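You operate a simulated robot arm through the tools that you are given. There is no shell and no other tool. Be economical: measure what you need, move in short steps, check, and stop when the job is done.

You run a simulated robot arm. Do the job below in one go: nothing can be reset, and whatever is moved stays where it is left.

JOB
Swap the inox piece for the ALU one and log the old piece.
Fine: in the test block in the holder; shut its cover again; the old piece stays on the plate of the table scale.

It is judged by the outcome, as a careful person would: the job done as asked, and still so three seconds after it is handed in. It fails if anything else is knocked over, pushed out of place, dropped, spilled or broken. Lids that push on must go on centred and level and be pressed home; caps that screw on are set level and turned clockwise until they are tight.

ROBOT AND FRAMES
A 6-joint arm with a two-finger parallel gripper, fixed in place. Base frame: the origin is at the foot of the arm, x ahead of it, y to its left, z up; the work surface is at about z = 0. Units: m, degrees, N and s.
With the tool pointing down near the work surface it reaches from about 0.14 to 0.58 m from the base axis. Its first joint turns from -66.0 to 66.0 degrees. Payload 2.1 kg.
The tool frame sits at the grasp point between the pads (the TCP): z along the fingers, y along the line on which they close. The tips reach 0.03 m beyond it. Largest opening 0.094 m; finger width 0.028, thickness 0.01; the body of the gripper, 0.05 by 0.096 m, starts 0.055 m behind the TCP.
Orientation is told as [roll, pitch, yaw] about the base's x, y, z axes, in that order, counted from this pose: with the fingers straight down and closing along the base's y, the tool's x points along the base's -x, its y along +y and its z along -z.

CONTROLS
- The arm moves only by the tool jog_arm. Its argument "moves" is a list of rows, each an object (a shift or turn left out is 0, a gripper value left out holds the last) with "dp": the shift along the base's x, y, z in m, a list of three; "turn": the turn, a rotation vector about the base's x, y, z in degrees, a list of three; "hand": the gripper command, from -1 (fully open) to 1 (shut), values between in proportion. In form: [{"dp": [x, y, z], "turn": [rx, ry, rz], "hand": hand}, ...]. A call has 1 to 20 rows; each row is the pose to reach, as a shift and turn from the pose commanded when the call began. Rows are played at 5 a second. More than 0.05 m and 8.6 degrees between two rows, or a gripper value outside its range, and nothing of the call is played. Where a pose cannot be reached the arm comes as near as it can. A force on the tool above 40 N (or 10 N above the force at the start of the call, whichever is more), or a blocked arm, ends the call early, and 0.2 s more pass. The fingers move at their own pace (about 0.072 m/s each) and stop on an object; they squeeze with about 23 N. The grip force told is the motor's: it shows also when the fingers shut on nothing. Time passes only in rows, and 0.2 s behind the last, so rows that repeat a pose let the fingers close. It gives the time, the measured TCP pose, the force on the tool (base axes), the opening and the grip force at its end, in the units of the frame above (readings bear some noise).
- Cameras (640 x 400 px; columns grow to the right, rows downward): "scene" is fixed at [0.0444, -0.3596, 0.4886]; the picture's right is [0.88, -0.47, 0.00], its down [-0.23, -0.44, -0.87] and it looks along [0.41, 0.77, -0.50] (base axes); focal length 313 px, centre (320, 200). "wrist" rides on the gripper at [0.076, 0.014, -0.103] in the tool frame; the picture's right is [-0.18, 0.98, 0.00], its down [-0.75, -0.14, -0.64] and it looks along [-0.63, -0.12, 0.77] (tool axes); focal length 243 px, centre (320, 200). There is no depth. A picture from a camera that has moved, and an enlarged one, comes with that camera's place and axes in the base frame and with its lens.
- camera(camera): a new picture of that camera. No time passes.
- enlarge(camera, box): a new picture of the part [left, top, right, bottom] of that camera's present view, enlarged. No time passes.
- hand_in(): hands the job in; it is judged then, once.

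Go step by step. Nothing tells you positions but the pictures and the camera data: compare them with the known pose of the tool, close in by small moves and look again before you grip or let go. The budget is 120 turns and 76 pictures, counting those below and the enlarged ones. Unless the task says otherwise, let go and move clear before handing in, and close with one line.

The tools are called after "Emit:" as name(argument=value, ...) on one line, values as JSON. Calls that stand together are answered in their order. jog_arm: Moves the arm, as the interface text tells. Its arguments: {"type":"object","properties":{"moves":{"type":"array"}},"required":["moves"]} The other tools are called the same way: camera (camera) takes a picture; enlarge (camera, box) takes an enlarged picture of a part of a camera's view; hand_in () hands the job in.

At the start:

```text
t: 0.0
ee_pos: [0.2516, 0.0822, 0.3543]
tool_rot: [0.1, -0.1, 0.0]
force: [0.4, 0.2, -0.7]
gripper_width: 0.0939
gripper_force: 0.1
```

scene: 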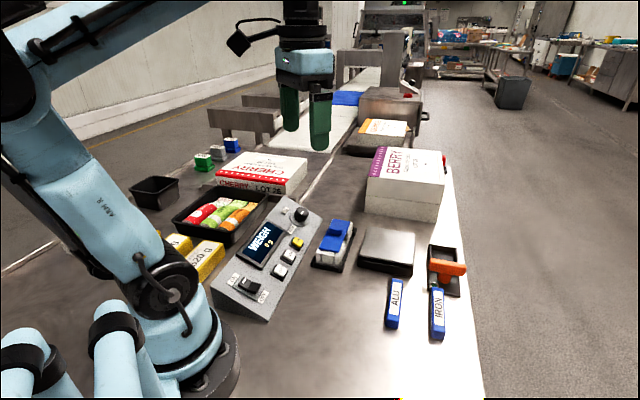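
wrist: 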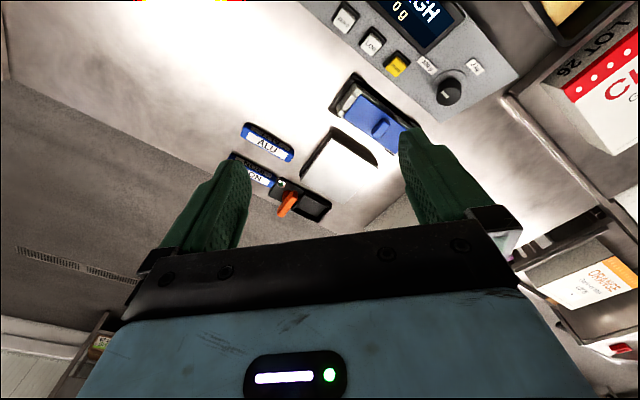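

I see a weighing console, a blue-covered holder, a scale plate, and pieces labelled ALU and IRON next to an orange thing. I'll look closer before moving anything.

Emit:
enlarge(camera="scene", box=[300, 200, 480, 350])

Emit:
enlarge(camera="scene", box=[200, 190, 360, 330])

Emit:
enlarge(camera="wrist", box=[220, 0, 500, 220])

```text
2.67 times, centred on (390, 275) of scene
camera zoom: at [0.0444, -0.3596, 0.4886], right [0.88, -0.47, 0.0], down [-0.23, -0.44, -0.87], along [0.41, 0.77, -0.5], focal length 834 px, centre (133, 0)
```

zoom: 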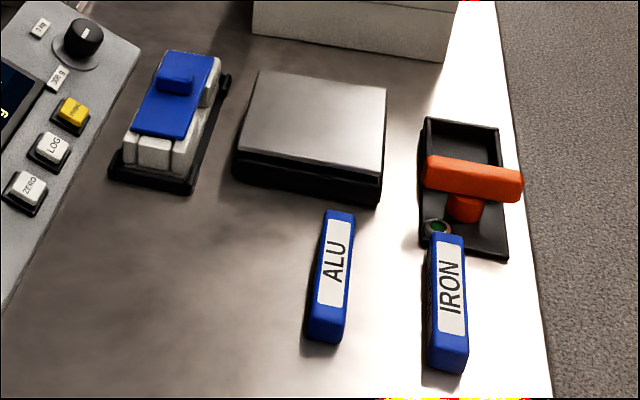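

```text
2.86 times, centred on (280, 260) of scene
camera zoom: at [0.0444, -0.3596, 0.4886], right [0.88, -0.47, 0.0], down [-0.23, -0.44, -0.87], along [0.41, 0.77, -0.5], focal length 893 px, centre (434, 29)
```

zoom: 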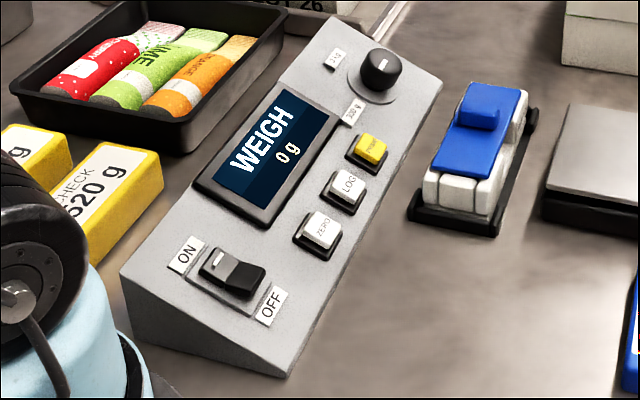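

```text
1.82 times, centred on (360, 110) of wrist
camera zoom: at [0.1749, 0.0975, 0.458], right [0.18, 0.98, 0.0], down [0.75, -0.14, 0.64], along [0.63, -0.12, -0.77], focal length 441 px, centre (247, 364)
```

zoom: 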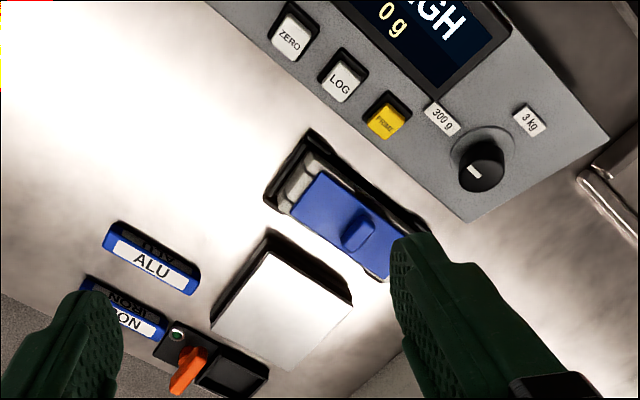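

The console has ON/OFF, ZERO, LOG, PRINT and a range knob. The holder is a white block under a hinged blue cover. I'll move the wrist camera in for a closer look at the holder and the knob.

Emit:
jog_arm(moves=[{"dp": [-0.015, 0.02, -0.03]}, {"dp": [-0.03, 0.04, -0.06]}, {"dp": [-0.045, 0.06, -0.09]}, {"dp": [-0.055, 0.08, -0.12]}, {"dp": [-0.055, 0.08, -0.12]}])

Emit:
camera(camera="wrist")

Emit:
enlarge(camera="wrist", box=[200, 20, 440, 170])

```text
t: 1.2
ee_pos: [0.1954, 0.1636, 0.2374]
tool_rot: [0.1, -0.1, 0.0]
force: [0.8, -0.1, 0.6]
gripper_width: 0.094
gripper_force: 0.0
```

```text
70 pictures are left
camera wrist: at [0.1198, 0.1782, 0.3397], right [0.18, 0.98, 0.0], down [0.75, -0.14, 0.64], along [0.63, -0.12, -0.77], focal length 243 px, centre (320, 200)
```

wrist: 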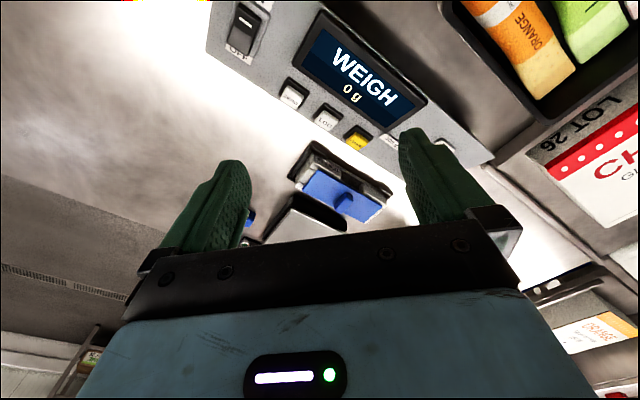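

```text
2.67 times, centred on (320, 95) of wrist
camera zoom: at [0.1198, 0.1782, 0.3397], right [0.18, 0.98, 0.0], down [0.75, -0.14, 0.64], along [0.63, -0.12, -0.77], focal length 647 px, centre (320, 480)
```

zoom: 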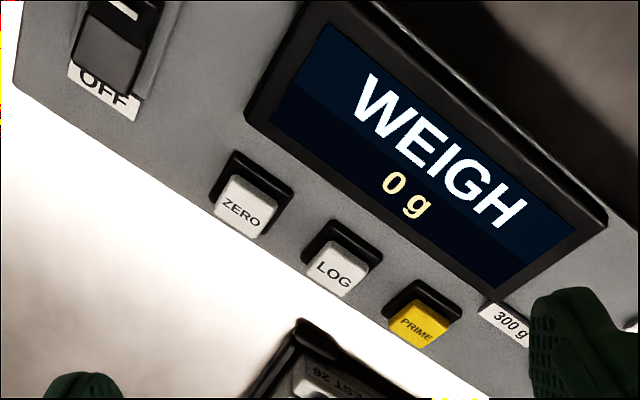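

The buttons read ZERO, LOG and PRIME. Next I need the knob's pointer and the markings on the block.

Emit:
jog_arm(moves=[{"dp": [0.02, 0.03, 0.02]}, {"dp": [0.04, 0.05, 0.04]}, {"dp": [0.06, 0.07, 0.06]}, {"dp": [0.065, 0.07, 0.06]}])

Emit:
camera(camera="wrist")

Emit:
enlarge(camera="wrist", box=[220, 60, 420, 200])

```text
t: 2.2
ee_pos: [0.262, 0.2334, 0.2983]
tool_rot: [0.1, -0.1, 0.1]
force: [0.0, 0.3, -0.1]
gripper_width: 0.0941
gripper_force: 0.1
```

```text
68 pictures are left
camera wrist: at [0.1856, 0.2486, 0.3997], right [0.18, 0.98, 0.0], down [0.75, -0.14, 0.64], along [0.63, -0.12, -0.77], focal length 243 px, centre (320, 200)
```

wrist: 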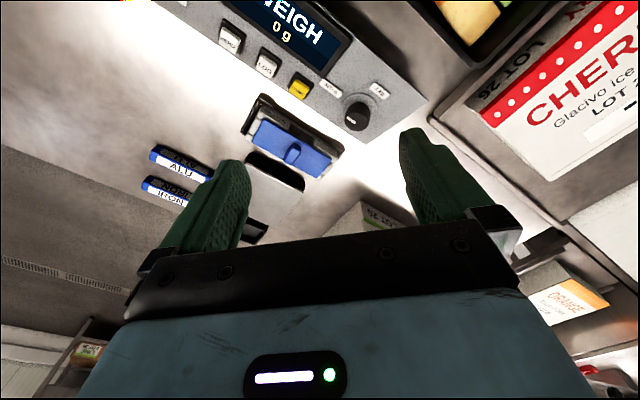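

```text
2.86 times, centred on (320, 130) of wrist
camera zoom: at [0.1856, 0.2486, 0.3997], right [0.18, 0.98, 0.0], down [0.75, -0.14, 0.64], along [0.63, -0.12, -0.77], focal length 693 px, centre (320, 400)
```

zoom: 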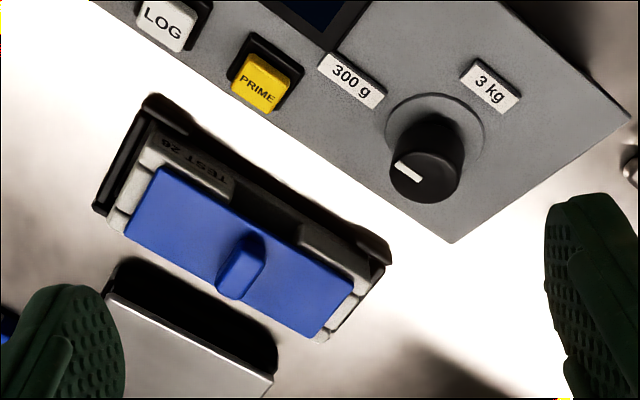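

The knob points at 300 g. Next I'll look closely at the holder and cover mechanism, then the orange device.

Emit:
enlarge(camera="scene", box=[300, 210, 364, 274])

Emit:
jog_arm(moves=[{"dp": [0.02, -0.04, -0.01]}, {"dp": [0.04, -0.08, -0.02]}, {"dp": [0.06, -0.12, -0.03]}, {"dp": [0.08, -0.16, -0.04]}, {"dp": [0.1, -0.2, -0.04]}, {"dp": [0.12, -0.24, -0.04]}, {"dp": [0.13, -0.26, -0.04]}, {"dp": [0.13, -0.26, -0.04]}])

Emit:
camera(camera="wrist")

Emit:
enlarge(camera="wrist", box=[220, 60, 420, 200])

```text
6.25 times, centred on (332, 242) of scene
camera zoom: at [0.0444, -0.3596, 0.4886], right [0.88, -0.47, 0.0], down [-0.23, -0.44, -0.87], along [0.41, 0.77, -0.5], focal length 1954 px, centre (245, -62)
```

zoom: 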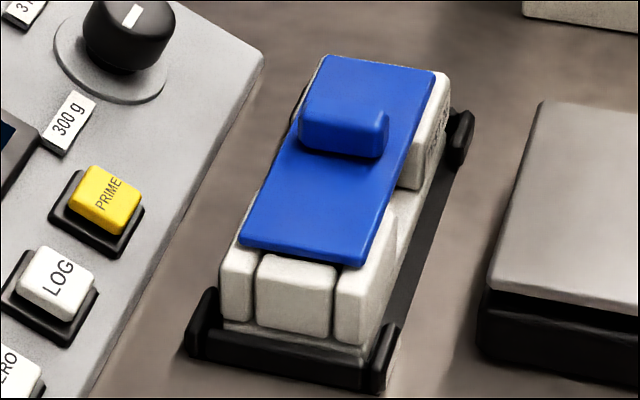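

```text
t: 4.0
ee_pos: [0.391, -0.0261, 0.2542]
tool_rot: [0.1, 0.0, 0.0]
force: [0.7, -0.3, -0.3]
gripper_width: 0.0942
gripper_force: 0.1
```

```text
65 pictures are left
camera wrist: at [0.3154, -0.0127, 0.3578], right [0.18, 0.98, 0.0], down [0.75, -0.14, 0.64], along [0.63, -0.12, -0.77], focal length 243 px, centre (320, 200)
```

wrist: 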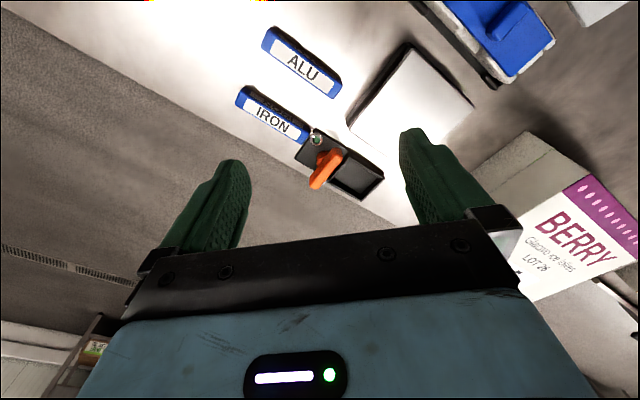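

```text
2.86 times, centred on (320, 130) of wrist
camera zoom: at [0.3154, -0.0127, 0.3578], right [0.18, 0.98, 0.0], down [0.75, -0.14, 0.64], along [0.63, -0.12, -0.77], focal length 693 px, centre (320, 400)
```

zoom: 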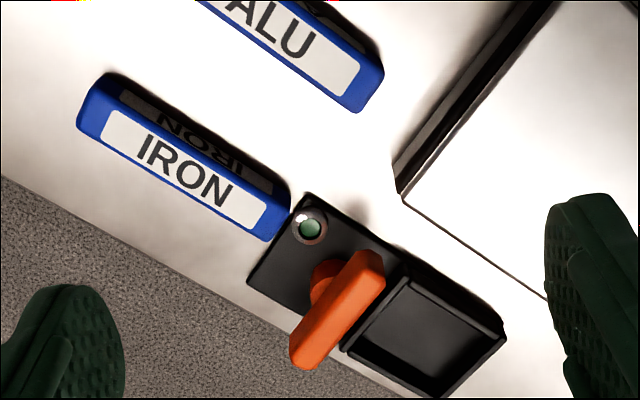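

The orange handle with a lamp and an empty pocket isn't part of the job, so I'll leave it alone. Everything lies at about 45°, so I'll turn the gripper +45° and view the block's cover from close above.

Emit:
jog_arm(moves=[{"dp": [-0.006, 0.02, 0], "turn": [0, 0, 7.5]}, {"dp": [-0.014, 0.05, 0], "turn": [0, 0, 15]}, {"dp": [-0.02, 0.08, 0], "turn": [0, 0, 22.5]}, {"dp": [-0.03, 0.11, 0], "turn": [0, 0, 30]}, {"dp": [-0.04, 0.14, -0.03], "turn": [0, 0, 37.5]}, {"dp": [-0.046, 0.167, -0.06], "turn": [0, 0, 45]}, {"dp": [-0.046, 0.167, -0.084], "turn": [0, 0, 45]}, {"dp": [-0.046, 0.167, -0.084], "turn": [0, 0, 45]}])

Emit:
camera(camera="wrist")

Emit:
enlarge(camera="wrist", box=[220, 60, 420, 200])

```text
t: 5.8
ee_pos: [0.3437, 0.1406, 0.1718]
tool_rot: [0.1, -0.1, 45.1]
force: [-0.2, -0.3, 0.0]
gripper_width: 0.0942
gripper_force: 0.0
```

```text
63 pictures are left
camera wrist: at [0.281, 0.0974, 0.2737], right [-0.57, 0.82, 0.0], down [0.63, 0.43, 0.64], along [0.53, 0.36, -0.77], focal length 243 px, centre (320, 200)
```

wrist: 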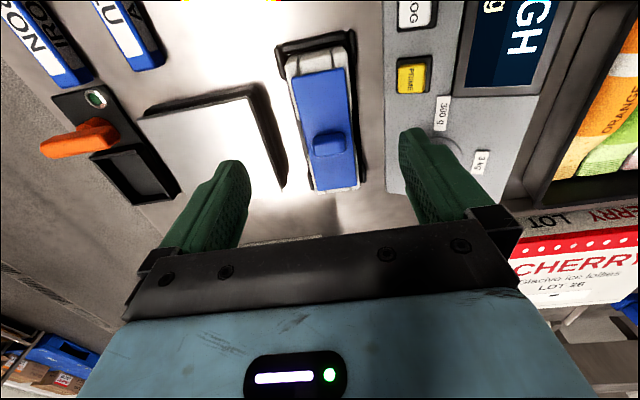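

```text
2.86 times, centred on (320, 130) of wrist
camera zoom: at [0.281, 0.0974, 0.2737], right [-0.57, 0.82, 0.0], down [0.63, 0.43, 0.64], along [0.53, 0.36, -0.77], focal length 693 px, centre (320, 400)
```

zoom: 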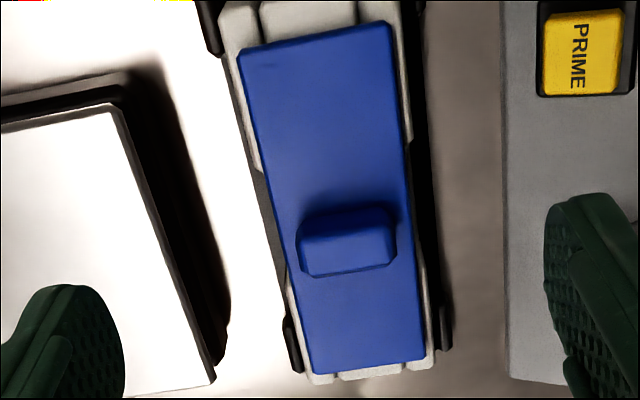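

The cover is a blue plate centred at about (0.367, 0.166), with its top near z = 0.04 and a cross rib reaching about 0.058. I'll go in above the rib with the fingers partly open, and check before gripping.

Emit:
jog_arm(moves=[{"dp": [0.023, 0.025, 0.0], "hand": -0.15}, {"dp": [0.023, 0.025, -0.04]}, {"dp": [0.023, 0.025, -0.07]}, {"dp": [0.023, 0.025, -0.07]}])

Emit:
camera(camera="wrist")

Emit:
enlarge(camera="scene", box=[280, 170, 400, 280])

```text
t: 6.8
ee_pos: [0.3671, 0.1661, 0.1011]
tool_rot: [0.2, -0.1, 45.0]
force: [0.1, -0.3, -0.7]
gripper_width: 0.054
gripper_force: 0.1
```

```text
61 pictures are left
camera wrist: at [0.3037, 0.1224, 0.204], right [-0.57, 0.82, 0.0], down [0.63, 0.43, 0.64], along [0.53, 0.36, -0.77], focal length 243 px, centre (320, 200)
```

wrist: 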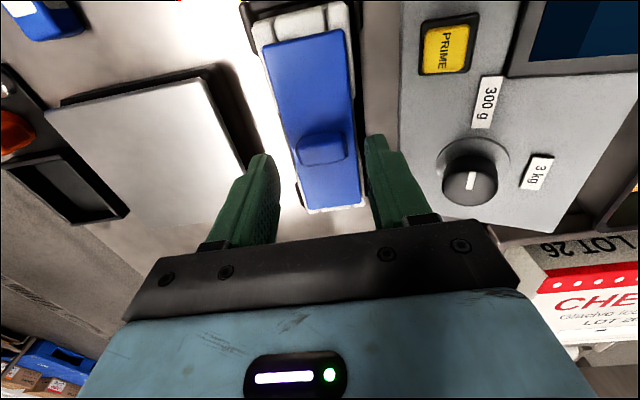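

```text
3.64 times, centred on (340, 225) of scene
camera zoom: at [0.0444, -0.3596, 0.4886], right [0.88, -0.47, 0.0], down [-0.23, -0.44, -0.87], along [0.41, 0.77, -0.5], focal length 1137 px, centre (247, 109)
```

zoom: 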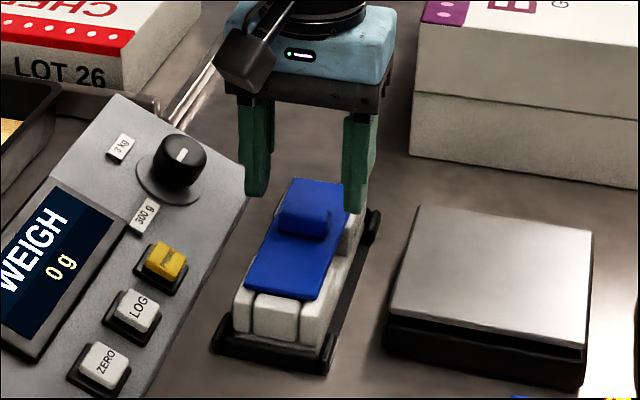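

The rib is centred between the fingers. I'll descend and grip it.

Emit:
jog_arm(moves=[{"dp": [0, 0, -0.015]}, {"dp": [0, 0, -0.025]}, {"dp": [0, 0, -0.025], "hand": 1}, {"dp": [0, 0, -0.025], "hand": 1}, {"dp": [0, 0, -0.025], "hand": 1}, {"dp": [0, 0, -0.025], "hand": 1}])

Emit:
enlarge(camera="scene", box=[280, 170, 400, 280])

```text
t: 8.2
ee_pos: [0.3681, 0.1653, 0.0771]
tool_rot: [0.1, -0.1, 44.9]
force: [-0.7, 0.1, -0.3]
gripper_width: 0.0331
gripper_force: 22.9
```

```text
3.64 times, centred on (340, 225) of scene
camera zoom: at [0.0444, -0.3596, 0.4886], right [0.88, -0.47, 0.0], down [-0.23, -0.44, -0.87], along [0.41, 0.77, -0.5], focal length 1137 px, centre (247, 109)
```

zoom: 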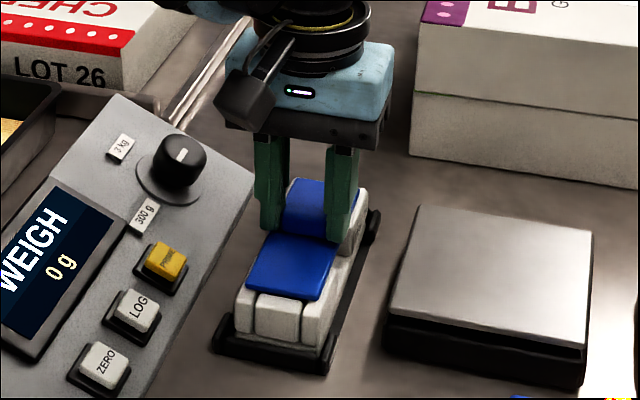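

Gripped at 33 mm. I'll try a small, gentle lift and see whether the cover comes away or is captive.

Emit:
jog_arm(moves=[{"dp": [0, 0, 0.002]}, {"dp": [0, 0, 0.004]}, {"dp": [0, 0, 0.006]}, {"dp": [0, 0, 0.008]}, {"dp": [0, 0, 0.008]}])

Emit:
enlarge(camera="scene", box=[280, 170, 400, 280])

```text
t: 9.4
ee_pos: [0.3684, 0.1641, 0.0847]
tool_rot: [0.2, -0.1, 45.0]
force: [0.1, -0.7, -4.4]
gripper_width: 0.0331
gripper_force: 23.0
```

```text
3.64 times, centred on (340, 225) of scene
camera zoom: at [0.0444, -0.3596, 0.4886], right [0.88, -0.47, 0.0], down [-0.23, -0.44, -0.87], along [0.41, 0.77, -0.5], focal length 1137 px, centre (247, 109)
```

zoom: 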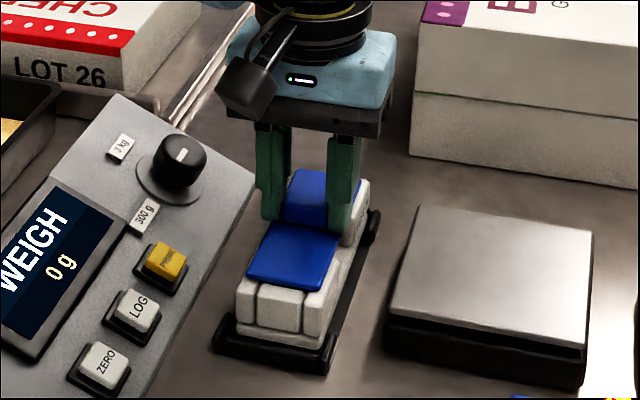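

The whole block came up with the cover, so the cover is captive and slides. I'll set it back down and try a gentle slide along the block.

Emit:
jog_arm(moves=[{"dp": [0, 0, -0.003]}, {"dp": [0, 0, -0.006]}, {"dp": [0, 0, -0.0085]}, {"dp": [0, 0, -0.0085]}])

Emit:
enlarge(camera="scene", box=[280, 170, 400, 280])

```text
t: 10.4
ee_pos: [0.3675, 0.1651, 0.0761]
tool_rot: [0.1, -0.2, 44.9]
force: [-0.6, 0.2, 16.0]
gripper_width: 0.033
gripper_force: 23.0
```

```text
3.64 times, centred on (340, 225) of scene
camera zoom: at [0.0443, -0.3596, 0.4886], right [0.88, -0.47, 0.0], down [-0.23, -0.44, -0.87], along [0.41, 0.77, -0.5], focal length 1137 px, centre (247, 109)
```

zoom: 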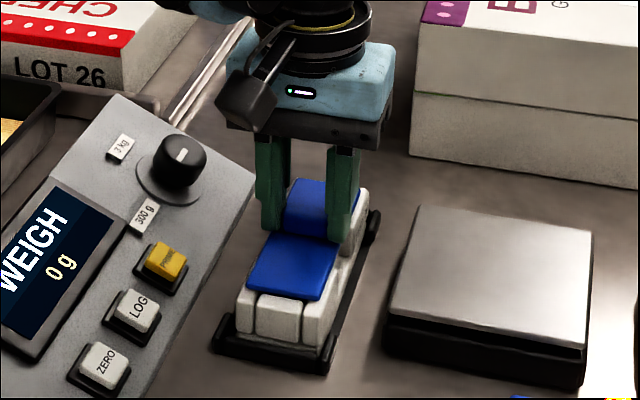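

The block is seated again. I'll ease the downward pressure and slide a little toward the near end.

Emit:
jog_arm(moves=[{"dp": [0, 0, 0.0008]}, {"dp": [-0.0015, -0.0015, 0.0008]}, {"dp": [-0.003, -0.003, 0.0008]}, {"dp": [-0.0045, -0.0045, 0.0008]}, {"dp": [-0.0045, -0.0045, 0.0008]}])

Emit:
enlarge(camera="scene", box=[280, 170, 400, 280])

```text
t: 11.6
ee_pos: [0.3626, 0.1599, 0.0763]
tool_rot: [0.1, -0.1, 45.0]
force: [1.7, -0.3, -1.0]
gripper_width: 0.0334
gripper_force: 22.7
```

```text
3.64 times, centred on (340, 225) of scene
camera zoom: at [0.0444, -0.3596, 0.4886], right [0.88, -0.47, 0.0], down [-0.23, -0.44, -0.87], along [0.41, 0.77, -0.5], focal length 1137 px, centre (247, 109)
```

zoom: 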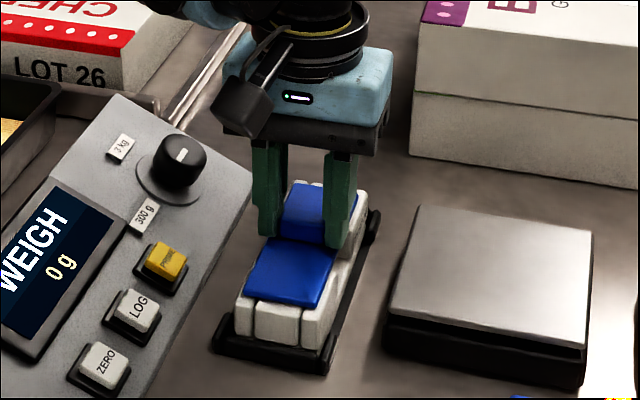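

The cover slides freely toward the near end while the block stays put. I'll keep sliding.

Emit:
jog_arm(moves=[{"dp": [-0.005, -0.005, 0]}, {"dp": [-0.01, -0.01, 0]}, {"dp": [-0.015, -0.015, 0]}, {"dp": [-0.02, -0.02, 0]}, {"dp": [-0.025, -0.025, 0]}, {"dp": [-0.03, -0.03, 0]}, {"dp": [-0.03, -0.03, 0]}])

Emit:
enlarge(camera="scene", box=[280, 170, 400, 280])

```text
t: 13.2
ee_pos: [0.3341, 0.1301, 0.0766]
tool_rot: [0.1, -0.2, 44.9]
force: [0.3, 0.1, -1.9]
gripper_width: 0.033
gripper_force: 23.7
```

```text
3.64 times, centred on (340, 225) of scene
camera zoom: at [0.0444, -0.3596, 0.4886], right [0.88, -0.47, 0.0], down [-0.23, -0.44, -0.87], along [0.41, 0.77, -0.5], focal length 1137 px, centre (247, 109)
```

zoom: 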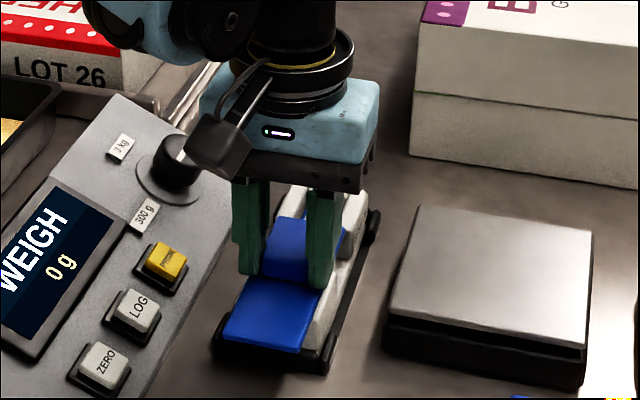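

It's about 5 cm open with no resistance, so I'll continue.

Emit:
jog_arm(moves=[{"dp": [-0.005, -0.005, 0]}, {"dp": [-0.01, -0.01, 0]}, {"dp": [-0.015, -0.015, 0]}, {"dp": [-0.02, -0.02, 0]}, {"dp": [-0.025, -0.025, 0]}, {"dp": [-0.03, -0.03, 0]}, {"dp": [-0.03, -0.03, 0]}])

Emit:
enlarge(camera="scene", box=[270, 190, 390, 300])

```text
t: 14.8
ee_pos: [0.3039, 0.0997, 0.0766]
tool_rot: [0.0, -0.2, 45.0]
force: [-0.2, 0.2, -4.0]
gripper_width: 0.0332
gripper_force: 22.1
```

```text
3.64 times, centred on (330, 245) of scene
camera zoom: at [0.0444, -0.3596, 0.4886], right [0.88, -0.47, 0.0], down [-0.23, -0.44, -0.87], along [0.41, 0.77, -0.5], focal length 1137 px, centre (284, 36)
```

zoom: 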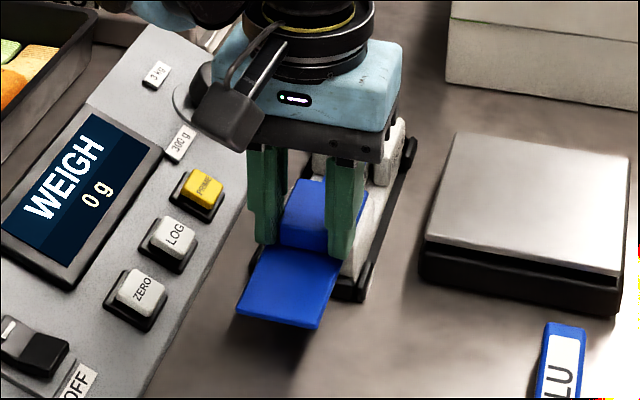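

The cover is most of the way out. It should come free of the grooves, so I'll draw it out fully and hold it.

Emit:
jog_arm(moves=[{"dp": [-0.004, -0.004, -0.0005]}, {"dp": [-0.008, -0.008, -0.0005]}, {"dp": [-0.012, -0.012, -0.0005]}, {"dp": [-0.016, -0.016, -0.0005]}, {"dp": [-0.02, -0.02, -0.0005]}, {"dp": [-0.024, -0.024, -0.0005]}, {"dp": [-0.028, -0.028, -0.0005]}, {"dp": [-0.032, -0.032, -0.0005]}, {"dp": [-0.032, -0.032, -0.0005]}])

Emit:
enlarge(camera="scene", box=[270, 190, 390, 300])

Emit:
camera(camera="wrist")

```text
t: 16.8
ee_pos: [0.2721, 0.0681, 0.0763]
tool_rot: [0.1, -0.4, 45.0]
force: [12.6, 10.5, -2.4]
gripper_width: 0.0331
gripper_force: 23.2
```

```text
3.64 times, centred on (330, 245) of scene
camera zoom: at [0.0444, -0.3596, 0.4886], right [0.88, -0.47, 0.0], down [-0.23, -0.44, -0.87], along [0.41, 0.77, -0.5], focal length 1137 px, centre (284, 36)
```

zoom: 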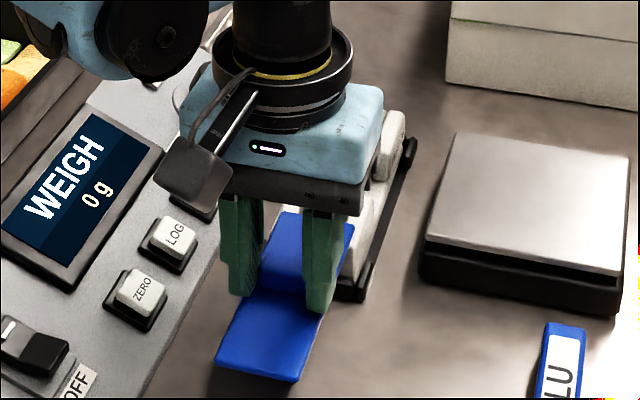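

```text
52 pictures are left
camera wrist: at [0.2072, 0.0247, 0.1788], right [-0.57, 0.82, 0.0], down [0.63, 0.43, 0.65], along [0.53, 0.37, -0.76], focal length 243 px, centre (320, 200)
```

wrist: 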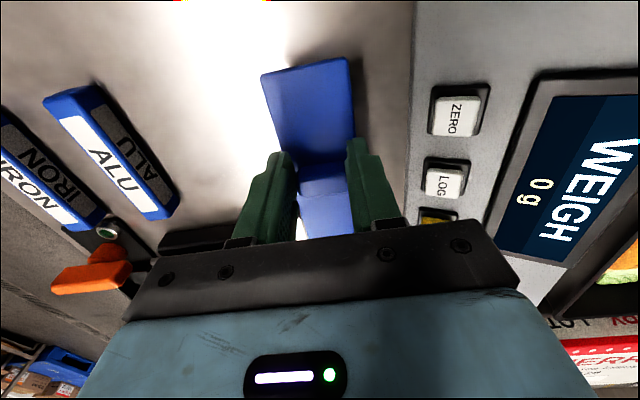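

There's now about 16 N resisting. Before doing anything else I'll check whether the cover is at a stop or the holder has been dragged.

Emit:
enlarge(camera="scene", box=[320, 200, 420, 290])

```text
4.44 times, centred on (370, 245) of scene
camera zoom: at [0.0444, -0.3596, 0.4886], right [0.88, -0.47, 0.0], down [-0.23, -0.44, -0.87], along [0.41, 0.77, -0.5], focal length 1390 px, centre (98, 0)
```

zoom: 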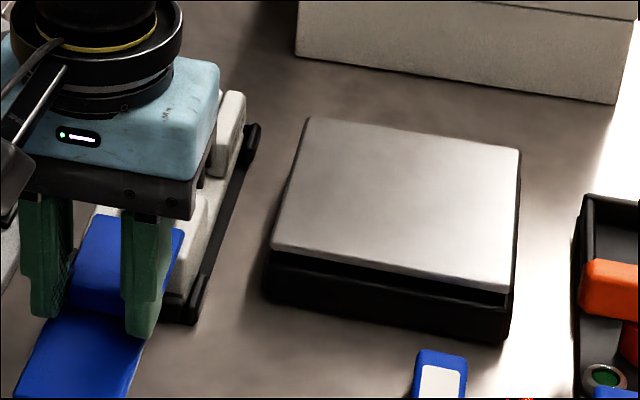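

The holder's posts haven't moved. The cover's rear edge looks level with the block's near end, so I'll lift slightly to see whether it's free.

Emit:
jog_arm(moves=[{"dp": [0.001, 0.001, 0.001]}, {"dp": [0.001, 0.001, 0.003]}, {"dp": [0.001, 0.001, 0.005]}, {"dp": [0.001, 0.001, 0.005]}])

Emit:
enlarge(camera="scene", box=[270, 190, 390, 300])

```text
t: 17.8
ee_pos: [0.2735, 0.0689, 0.0812]
tool_rot: [0.1, 0.0, 45.0]
force: [0.9, 1.2, -3.7]
gripper_width: 0.033
gripper_force: 22.9
```

```text
3.64 times, centred on (330, 245) of scene
camera zoom: at [0.0444, -0.3596, 0.4886], right [0.88, -0.47, 0.0], down [-0.23, -0.44, -0.87], along [0.41, 0.77, -0.5], focal length 1137 px, centre (284, 36)
```

zoom: 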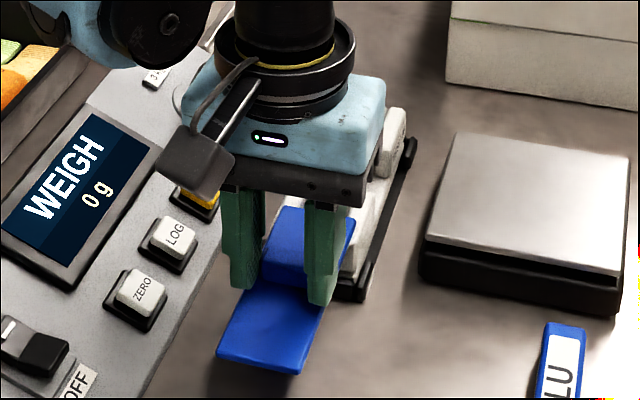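

The 3.7 N pull shows it's still retained by the block at an end stop. I'll lower it back, push it in about 4 mm off the stop, release gently and look from above.

Emit:
jog_arm(moves=[{"dp": [0.001, 0.001, -0.003]}, {"dp": [0.003, 0.003, -0.005]}, {"dp": [0.003, 0.003, -0.005], "hand": 0.1}, {"dp": [0.003, 0.003, -0.005], "hand": 0}, {"dp": [0.003, 0.003, 0.02], "hand": -0.1}, {"dp": [0.003, 0.003, 0.06]}, {"dp": [0.013, 0.013, 0.09]}, {"dp": [0.013, 0.013, 0.09]}])

Emit:
camera(camera="wrist")

Emit:
enlarge(camera="scene", box=[270, 190, 390, 300])

```text
t: 19.6
ee_pos: [0.2853, 0.0819, 0.1703]
tool_rot: [0.1, -0.1, 44.9]
force: [0.3, 0.1, 0.6]
gripper_width: 0.0515
gripper_force: 0.1
```

```text
49 pictures are left
camera wrist: at [0.2217, 0.0388, 0.2729], right [-0.56, 0.83, 0.0], down [0.63, 0.43, 0.64], along [0.53, 0.36, -0.77], focal length 243 px, centre (320, 200)
```

wrist: 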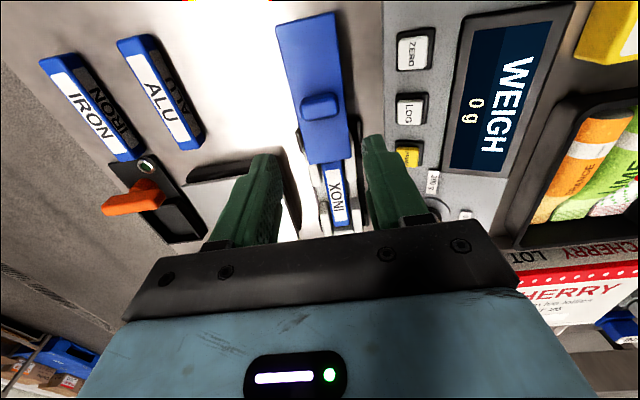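

```text
3.64 times, centred on (330, 245) of scene
camera zoom: at [0.0444, -0.3596, 0.4886], right [0.88, -0.47, 0.0], down [-0.23, -0.44, -0.87], along [0.41, 0.77, -0.5], focal length 1137 px, centre (284, 36)
```

zoom: 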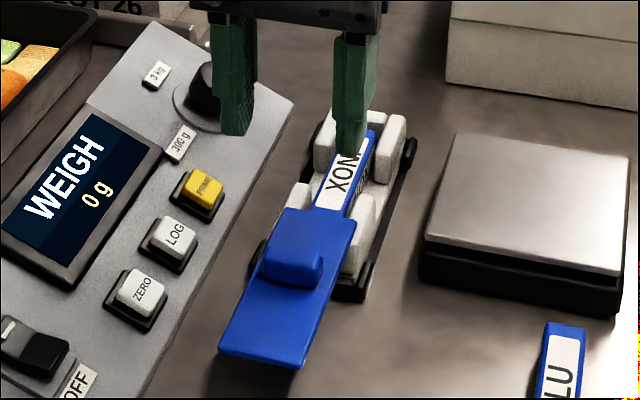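

INOX is exposed, with finger notches either side. I'll view it from the spot I used before.

Emit:
jog_arm(moves=[{"dp": [0.02, 0.02, 0]}, {"dp": [0.04, 0.04, 0]}, {"dp": [0.06, 0.06, 0]}, {"dp": [0.06, 0.06, 0]}])

Emit:
enlarge(camera="wrist", box=[220, 30, 420, 200])

Emit:
enlarge(camera="scene", box=[290, 205, 370, 275])

```text
t: 20.6
ee_pos: [0.3454, 0.1433, 0.1704]
tool_rot: [0.1, -0.2, 45.0]
force: [-0.2, 0.2, -0.7]
gripper_width: 0.0519
gripper_force: 0.1
```

```text
2.35 times, centred on (320, 115) of wrist
camera zoom: at [0.2825, 0.1003, 0.2733], right [-0.57, 0.82, 0.0], down [0.63, 0.43, 0.64], along [0.53, 0.36, -0.77], focal length 571 px, centre (320, 400)
```

zoom: 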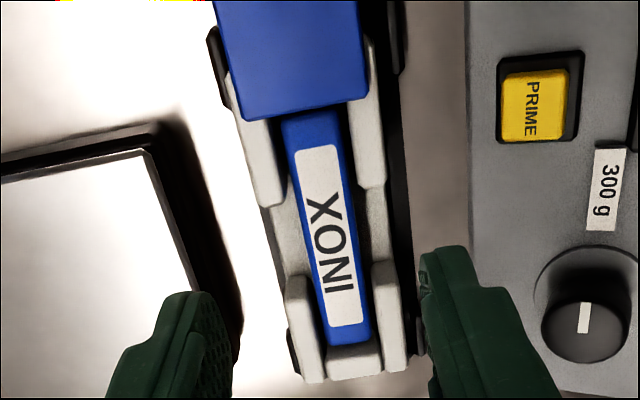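

```text
5.71 times, centred on (330, 240) of scene
camera zoom: at [0.0444, -0.3596, 0.4886], right [0.88, -0.47, 0.0], down [-0.23, -0.44, -0.87], along [0.41, 0.77, -0.5], focal length 1787 px, centre (263, -29)
```

zoom: 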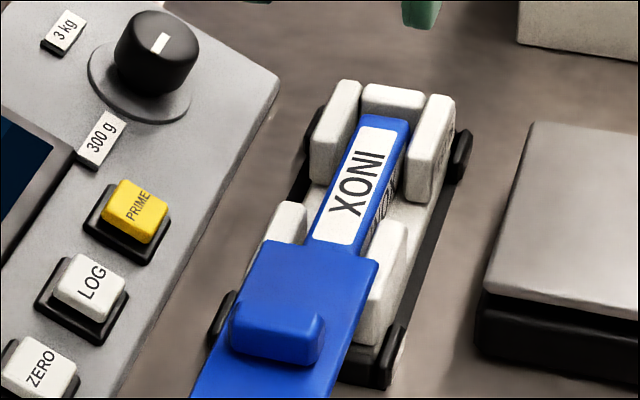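

INOX's centre is at about (0.3695, 0.167) with its top at about z = 0.022–0.03. The notches are only slightly wider than a finger, so I'll hover above and check alignment.

Emit:
jog_arm(moves=[{"dp": [0.024, 0.0237, -0.02], "hand": 0.12}, {"dp": [0.024, 0.0237, -0.06]}, {"dp": [0.024, 0.0237, -0.09]}, {"dp": [0.024, 0.0237, -0.09]}])

Emit:
enlarge(camera="wrist", box=[240, 60, 400, 200])

Emit:
enlarge(camera="scene", box=[290, 205, 370, 275])

```text
t: 21.6
ee_pos: [0.3698, 0.1671, 0.0831]
tool_rot: [0.1, -0.1, 45.0]
force: [0.1, 0.5, 0.2]
gripper_width: 0.0413
gripper_force: 0.1
```

```text
2.86 times, centred on (320, 130) of wrist
camera zoom: at [0.306, 0.1237, 0.1855], right [-0.56, 0.83, 0.0], down [0.63, 0.43, 0.64], along [0.53, 0.36, -0.77], focal length 693 px, centre (320, 400)
```

zoom: 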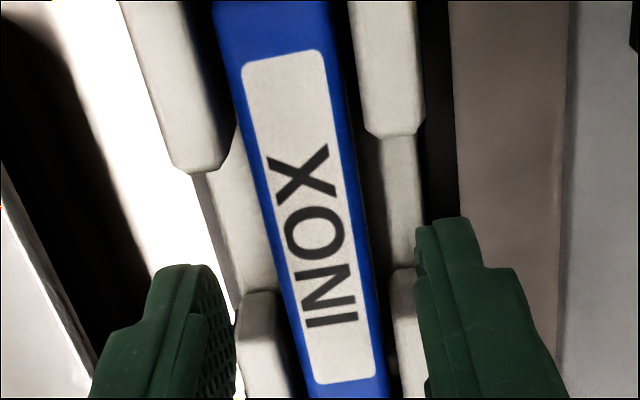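

```text
5.71 times, centred on (330, 240) of scene
camera zoom: at [0.0444, -0.3596, 0.4886], right [0.88, -0.47, 0.0], down [-0.23, -0.44, -0.87], along [0.41, 0.77, -0.5], focal length 1787 px, centre (263, -29)
```

zoom: 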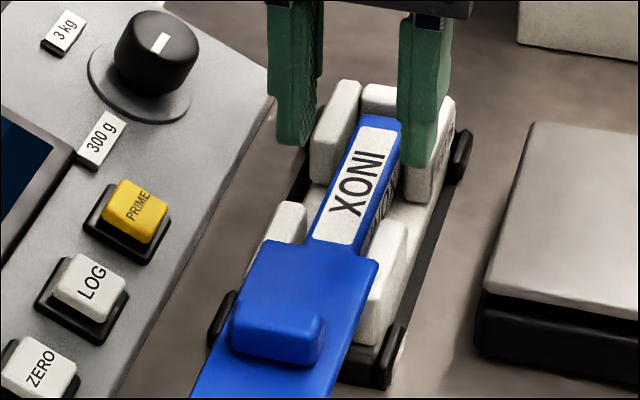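

Yaw and sideways alignment are good. The notch centre is about 2 mm nearer along the block, so I'll shift that much, descend slowly and check before closing.

Emit:
jog_arm(moves=[{"dp": [-0.0015, -0.0015, -0.01]}, {"dp": [-0.0015, -0.0015, -0.02]}, {"dp": [-0.0015, -0.0015, -0.026]}, {"dp": [-0.0015, -0.0015, -0.026]}])

Emit:
enlarge(camera="wrist", box=[240, 60, 400, 200])

Emit:
enlarge(camera="scene", box=[290, 205, 370, 275])

```text
t: 22.6
ee_pos: [0.3688, 0.1658, 0.0556]
tool_rot: [0.1, -0.2, 45.1]
force: [-0.2, 0.1, 1.6]
gripper_width: 0.0417
gripper_force: 0.1
```

```text
2.86 times, centred on (320, 130) of wrist
camera zoom: at [0.3045, 0.1218, 0.1592], right [-0.56, 0.83, 0.0], down [0.63, 0.43, 0.64], along [0.53, 0.36, -0.77], focal length 693 px, centre (320, 400)
```

zoom: 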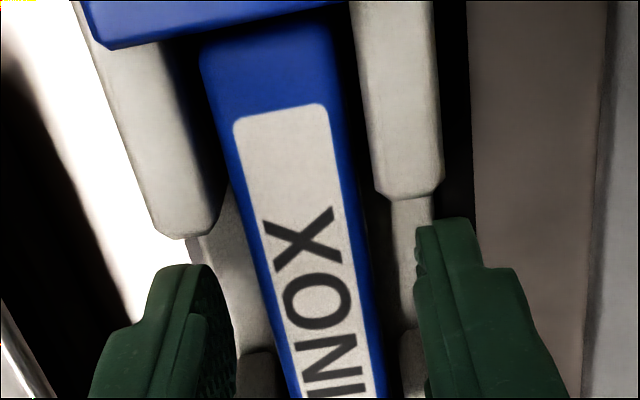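

```text
5.71 times, centred on (330, 240) of scene
camera zoom: at [0.0444, -0.3596, 0.4886], right [0.88, -0.47, 0.0], down [-0.23, -0.44, -0.87], along [0.41, 0.77, -0.5], focal length 1787 px, centre (263, -29)
```

zoom: 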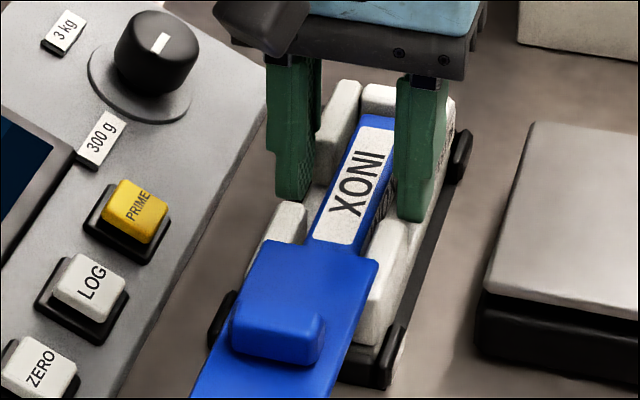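

The fingers line up with the notches, with about 2 mm to spare at each end. I'll continue down slowly.

Emit:
jog_arm(moves=[{"dp": [0, 0, -0.003]}, {"dp": [0, 0, -0.006]}, {"dp": [0, 0, -0.009]}, {"dp": [0, 0, -0.009]}])

Emit:
enlarge(camera="scene", box=[290, 205, 370, 275])

```text
t: 23.6
ee_pos: [0.3689, 0.1662, 0.0472]
tool_rot: [0.1, -0.1, 45.0]
force: [1.0, -0.2, -1.2]
gripper_width: 0.0416
gripper_force: 0.2
```

```text
5.71 times, centred on (330, 240) of scene
camera zoom: at [0.0444, -0.3596, 0.4886], right [0.88, -0.47, 0.0], down [-0.23, -0.44, -0.87], along [0.41, 0.77, -0.5], focal length 1787 px, centre (263, -29)
```

zoom: 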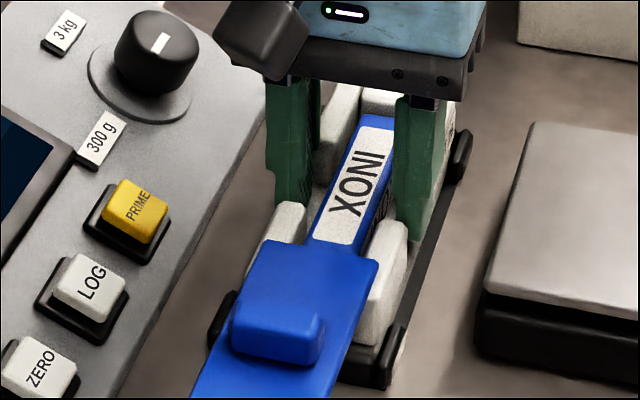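

No contact yet. I'll go 2.5 mm lower and close.

Emit:
jog_arm(moves=[{"dp": [0, 0, -0.0025]}, {"dp": [0, 0, -0.0025], "hand": 0.4}, {"dp": [0, 0, -0.0025], "hand": 1}, {"dp": [0, 0, -0.0025], "hand": 1}, {"dp": [0, 0, -0.0025], "hand": 1}])

Emit:
enlarge(camera="wrist", box=[240, 60, 400, 200])

```text
t: 24.8
ee_pos: [0.3684, 0.1636, 0.0436]
tool_rot: [0.1, -0.1, 45.0]
force: [0.3, 0.0, 0.5]
gripper_width: 0.0234
gripper_force: 23.1
```

```text
2.86 times, centred on (320, 130) of wrist
camera zoom: at [0.3043, 0.1213, 0.1467], right [-0.56, 0.83, 0.0], down [0.63, 0.43, 0.64], along [0.53, 0.36, -0.77], focal length 693 px, centre (320, 400)
```

zoom: 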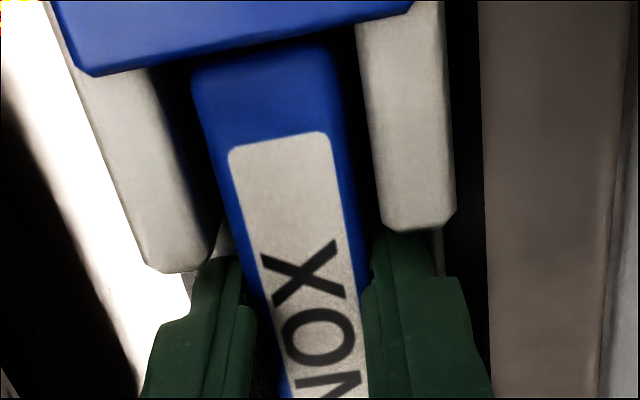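

Gripped INOX at 23 mm. I'll lift straight up slowly.

Emit:
jog_arm(moves=[{"dp": [0, 0, 0.005]}, {"dp": [0, 0, 0.012]}, {"dp": [0, 0, 0.025]}, {"dp": [0, 0, 0.05]}, {"dp": [0, 0, 0.08]}, {"dp": [0, 0, 0.08]}])

Emit:
camera(camera="scene")

Emit:
camera(camera="wrist")

```text
t: 26.2
ee_pos: [0.3692, 0.165, 0.1225]
tool_rot: [0.1, -0.2, 45.0]
force: [-0.8, -1.0, -0.7]
gripper_width: 0.023
gripper_force: 23.2
```

```text
39 pictures are left
```

scene: 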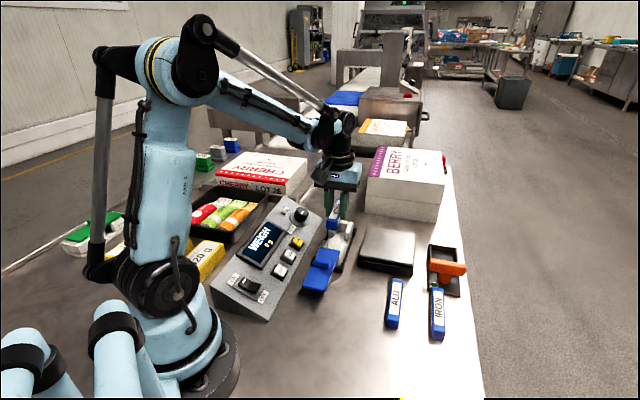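

```text
38 pictures are left
camera wrist: at [0.304, 0.1222, 0.2259], right [-0.57, 0.82, 0.0], down [0.63, 0.43, 0.64], along [0.53, 0.36, -0.77], focal length 243 px, centre (320, 200)
```

wrist: 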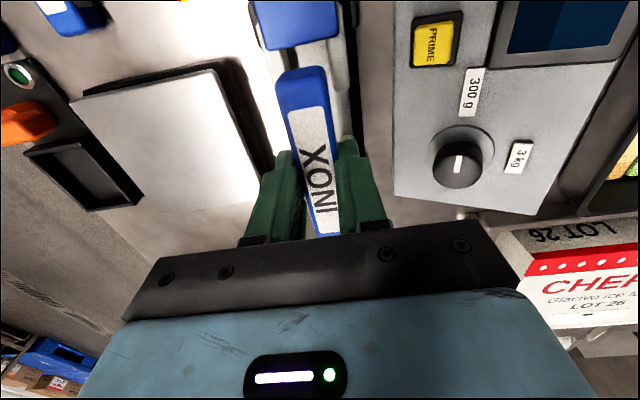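

INOX is held level. The scale plate's centre is at about (0.462, 0.082) with its top near z = 0.028. I'll carry the piece over it without changing the turn.

Emit:
jog_arm(moves=[{"dp": [0.02, -0.018, 0.01]}, {"dp": [0.045, -0.041, 0.01]}, {"dp": [0.07, -0.064, 0.01]}, {"dp": [0.092, -0.084, 0.0]}, {"dp": [0.092, -0.084, -0.03]}, {"dp": [0.092, -0.084, -0.03]}])

Emit:
camera(camera="wrist")

Emit:
enlarge(camera="scene", box=[330, 200, 450, 290])

```text
t: 27.6
ee_pos: [0.4586, 0.0795, 0.0922]
tool_rot: [0.1, -0.1, 45.0]
force: [0.3, -0.1, -0.5]
gripper_width: 0.023
gripper_force: 23.4
```

```text
37 pictures are left
camera wrist: at [0.395, 0.0371, 0.1949], right [-0.57, 0.82, 0.0], down [0.63, 0.43, 0.64], along [0.53, 0.36, -0.77], focal length 243 px, centre (320, 200)
```

wrist: 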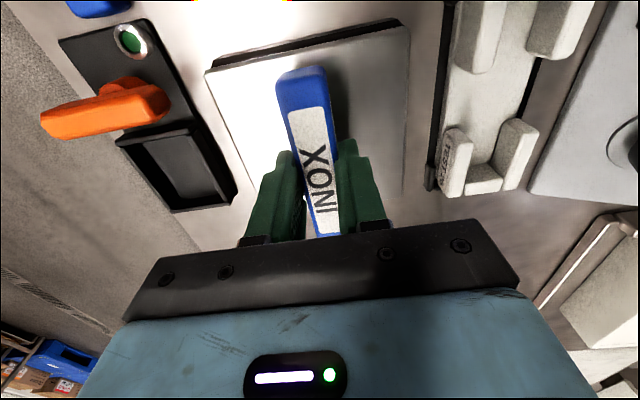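

```text
4.44 times, centred on (390, 245) of scene
camera zoom: at [0.0444, -0.3596, 0.4886], right [0.88, -0.47, 0.0], down [-0.23, -0.44, -0.87], along [0.41, 0.77, -0.5], focal length 1390 px, centre (9, 0)
```

zoom: 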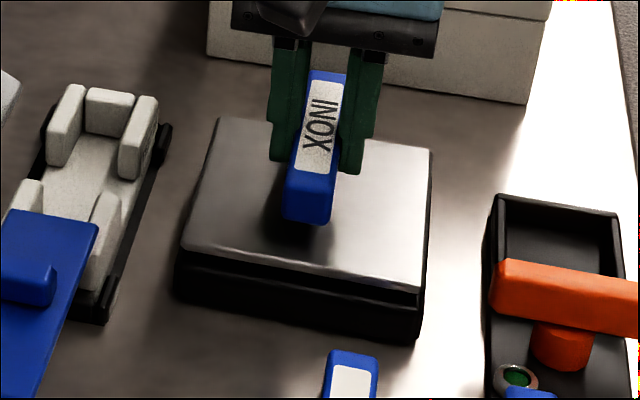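

The piece is over the middle of the plate. I'll descend in steps until it just touches.

Emit:
jog_arm(moves=[{"dp": [0.002, 0.002, -0.012]}, {"dp": [0.002, 0.002, -0.02]}, {"dp": [0.002, 0.002, -0.024]}, {"dp": [0.002, 0.002, -0.024]}])

Emit:
enlarge(camera="scene", box=[330, 200, 450, 290])

```text
t: 28.6
ee_pos: [0.4613, 0.0811, 0.0717]
tool_rot: [0.0, -0.1, 45.1]
force: [3.2, 1.4, 34.1]
gripper_width: 0.023
gripper_force: 23.2
```

```text
4.44 times, centred on (390, 245) of scene
camera zoom: at [0.0442, -0.3596, 0.4886], right [0.88, -0.47, 0.0], down [-0.23, -0.44, -0.87], along [0.41, 0.77, -0.5], focal length 1390 px, centre (9, 0)
```

zoom: 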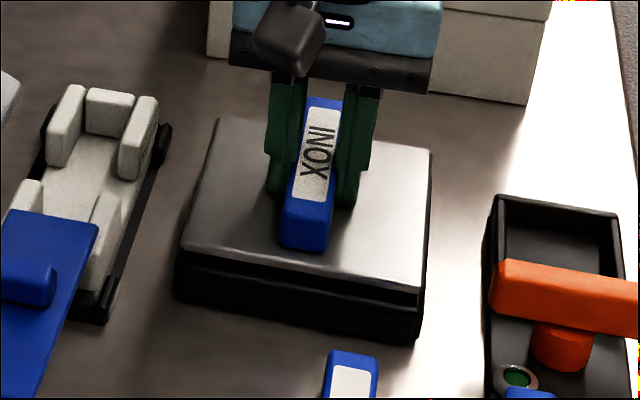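

It touched earlier than I expected. I'll relieve the pressure first, then look at the force before releasing.

Emit:
jog_arm(moves=[{"dp": [0, 0, 0.002]}, {"dp": [0, 0, 0.0035]}, {"dp": [0, 0, 0.0035]}])

```text
t: 29.4
ee_pos: [0.4615, 0.082, 0.0727]
tool_rot: [0.2, -0.1, 45.1]
force: [0.1, 0.3, -1.3]
gripper_width: 0.0231
gripper_force: 22.6
```

Just at contact. I'll release, retreat upward, and read the display.

Emit:
jog_arm(moves=[{"dp": [0, 0, -0.0003], "hand": 0.4}, {"dp": [0, 0, -0.0003], "hand": 0.2}, {"dp": [0, 0, -0.0003], "hand": 0.15}, {"dp": [0, 0, 0.02]}, {"dp": [0, 0, 0.06]}, {"dp": [0, 0, 0.1]}, {"dp": [0, 0, 0.1]}, {"dp": [0, 0, 0.1]}])

Emit:
enlarge(camera="scene", box=[230, 200, 420, 310])

```text
t: 31.2
ee_pos: [0.4613, 0.0822, 0.1741]
tool_rot: [0.1, -0.1, 45.0]
force: [0.4, 0.5, 0.0]
gripper_width: 0.0401
gripper_force: 0.1
```

```text
3.37 times, centred on (325, 255) of scene
camera zoom: at [0.0444, -0.3596, 0.4886], right [0.88, -0.47, 0.0], down [-0.23, -0.44, -0.87], along [0.41, 0.77, -0.5], focal length 1053 px, centre (303, 15)
```

zoom: 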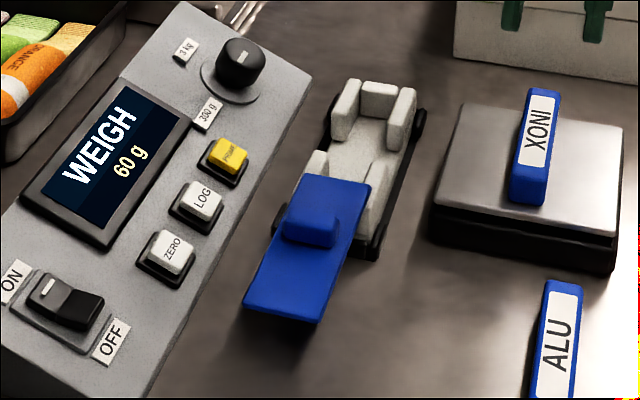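

The scale reads 60 g, which is within the 300 g range. Next is the LOG button, at about (0.242, 0.160) with its top near z = 0.034. I'll go above it with the fingers shut and check.

Emit:
jog_arm(moves=[{"dp": [-0.04, 0.014, 0], "hand": 1}, {"dp": [-0.08, 0.028, 0]}, {"dp": [-0.12, 0.042, 0]}, {"dp": [-0.16, 0.056, 0]}, {"dp": [-0.2, 0.07, -0.02]}, {"dp": [-0.219, 0.078, -0.054]}, {"dp": [-0.219, 0.078, -0.074]}, {"dp": [-0.219, 0.078, -0.074]}])

Emit:
enlarge(camera="wrist", box=[220, 40, 420, 200])

Emit:
enlarge(camera="scene", box=[230, 200, 340, 310])

```text
t: 33.0
ee_pos: [0.2432, 0.1595, 0.0994]
tool_rot: [0.1, -0.1, 45.1]
force: [0.0, -0.6, 0.4]
gripper_width: 0.0001
gripper_force: 22.8
```

```text
2.50 times, centred on (320, 120) of wrist
camera zoom: at [0.1786, 0.1177, 0.2016], right [-0.56, 0.83, 0.0], down [0.63, 0.43, 0.64], along [0.53, 0.36, -0.77], focal length 606 px, centre (320, 400)
```

zoom: 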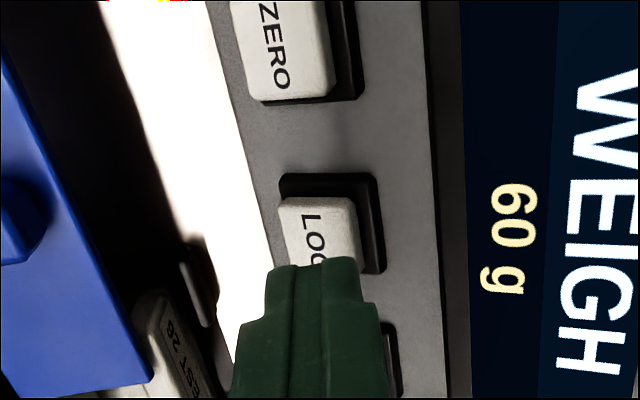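

```text
3.64 times, centred on (285, 255) of scene
camera zoom: at [0.0444, -0.3596, 0.4886], right [0.88, -0.47, 0.0], down [-0.23, -0.44, -0.87], along [0.41, 0.77, -0.5], focal length 1137 px, centre (447, 0)
```

zoom: 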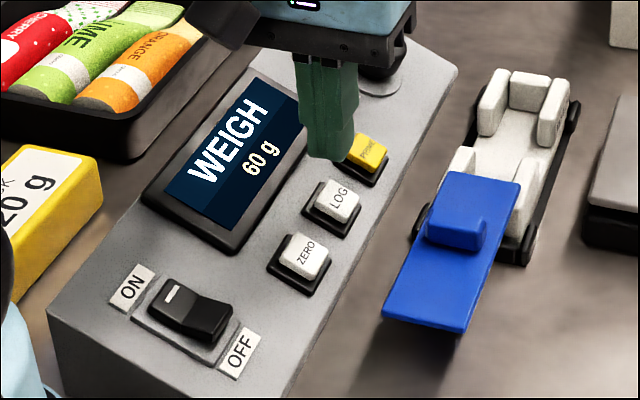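

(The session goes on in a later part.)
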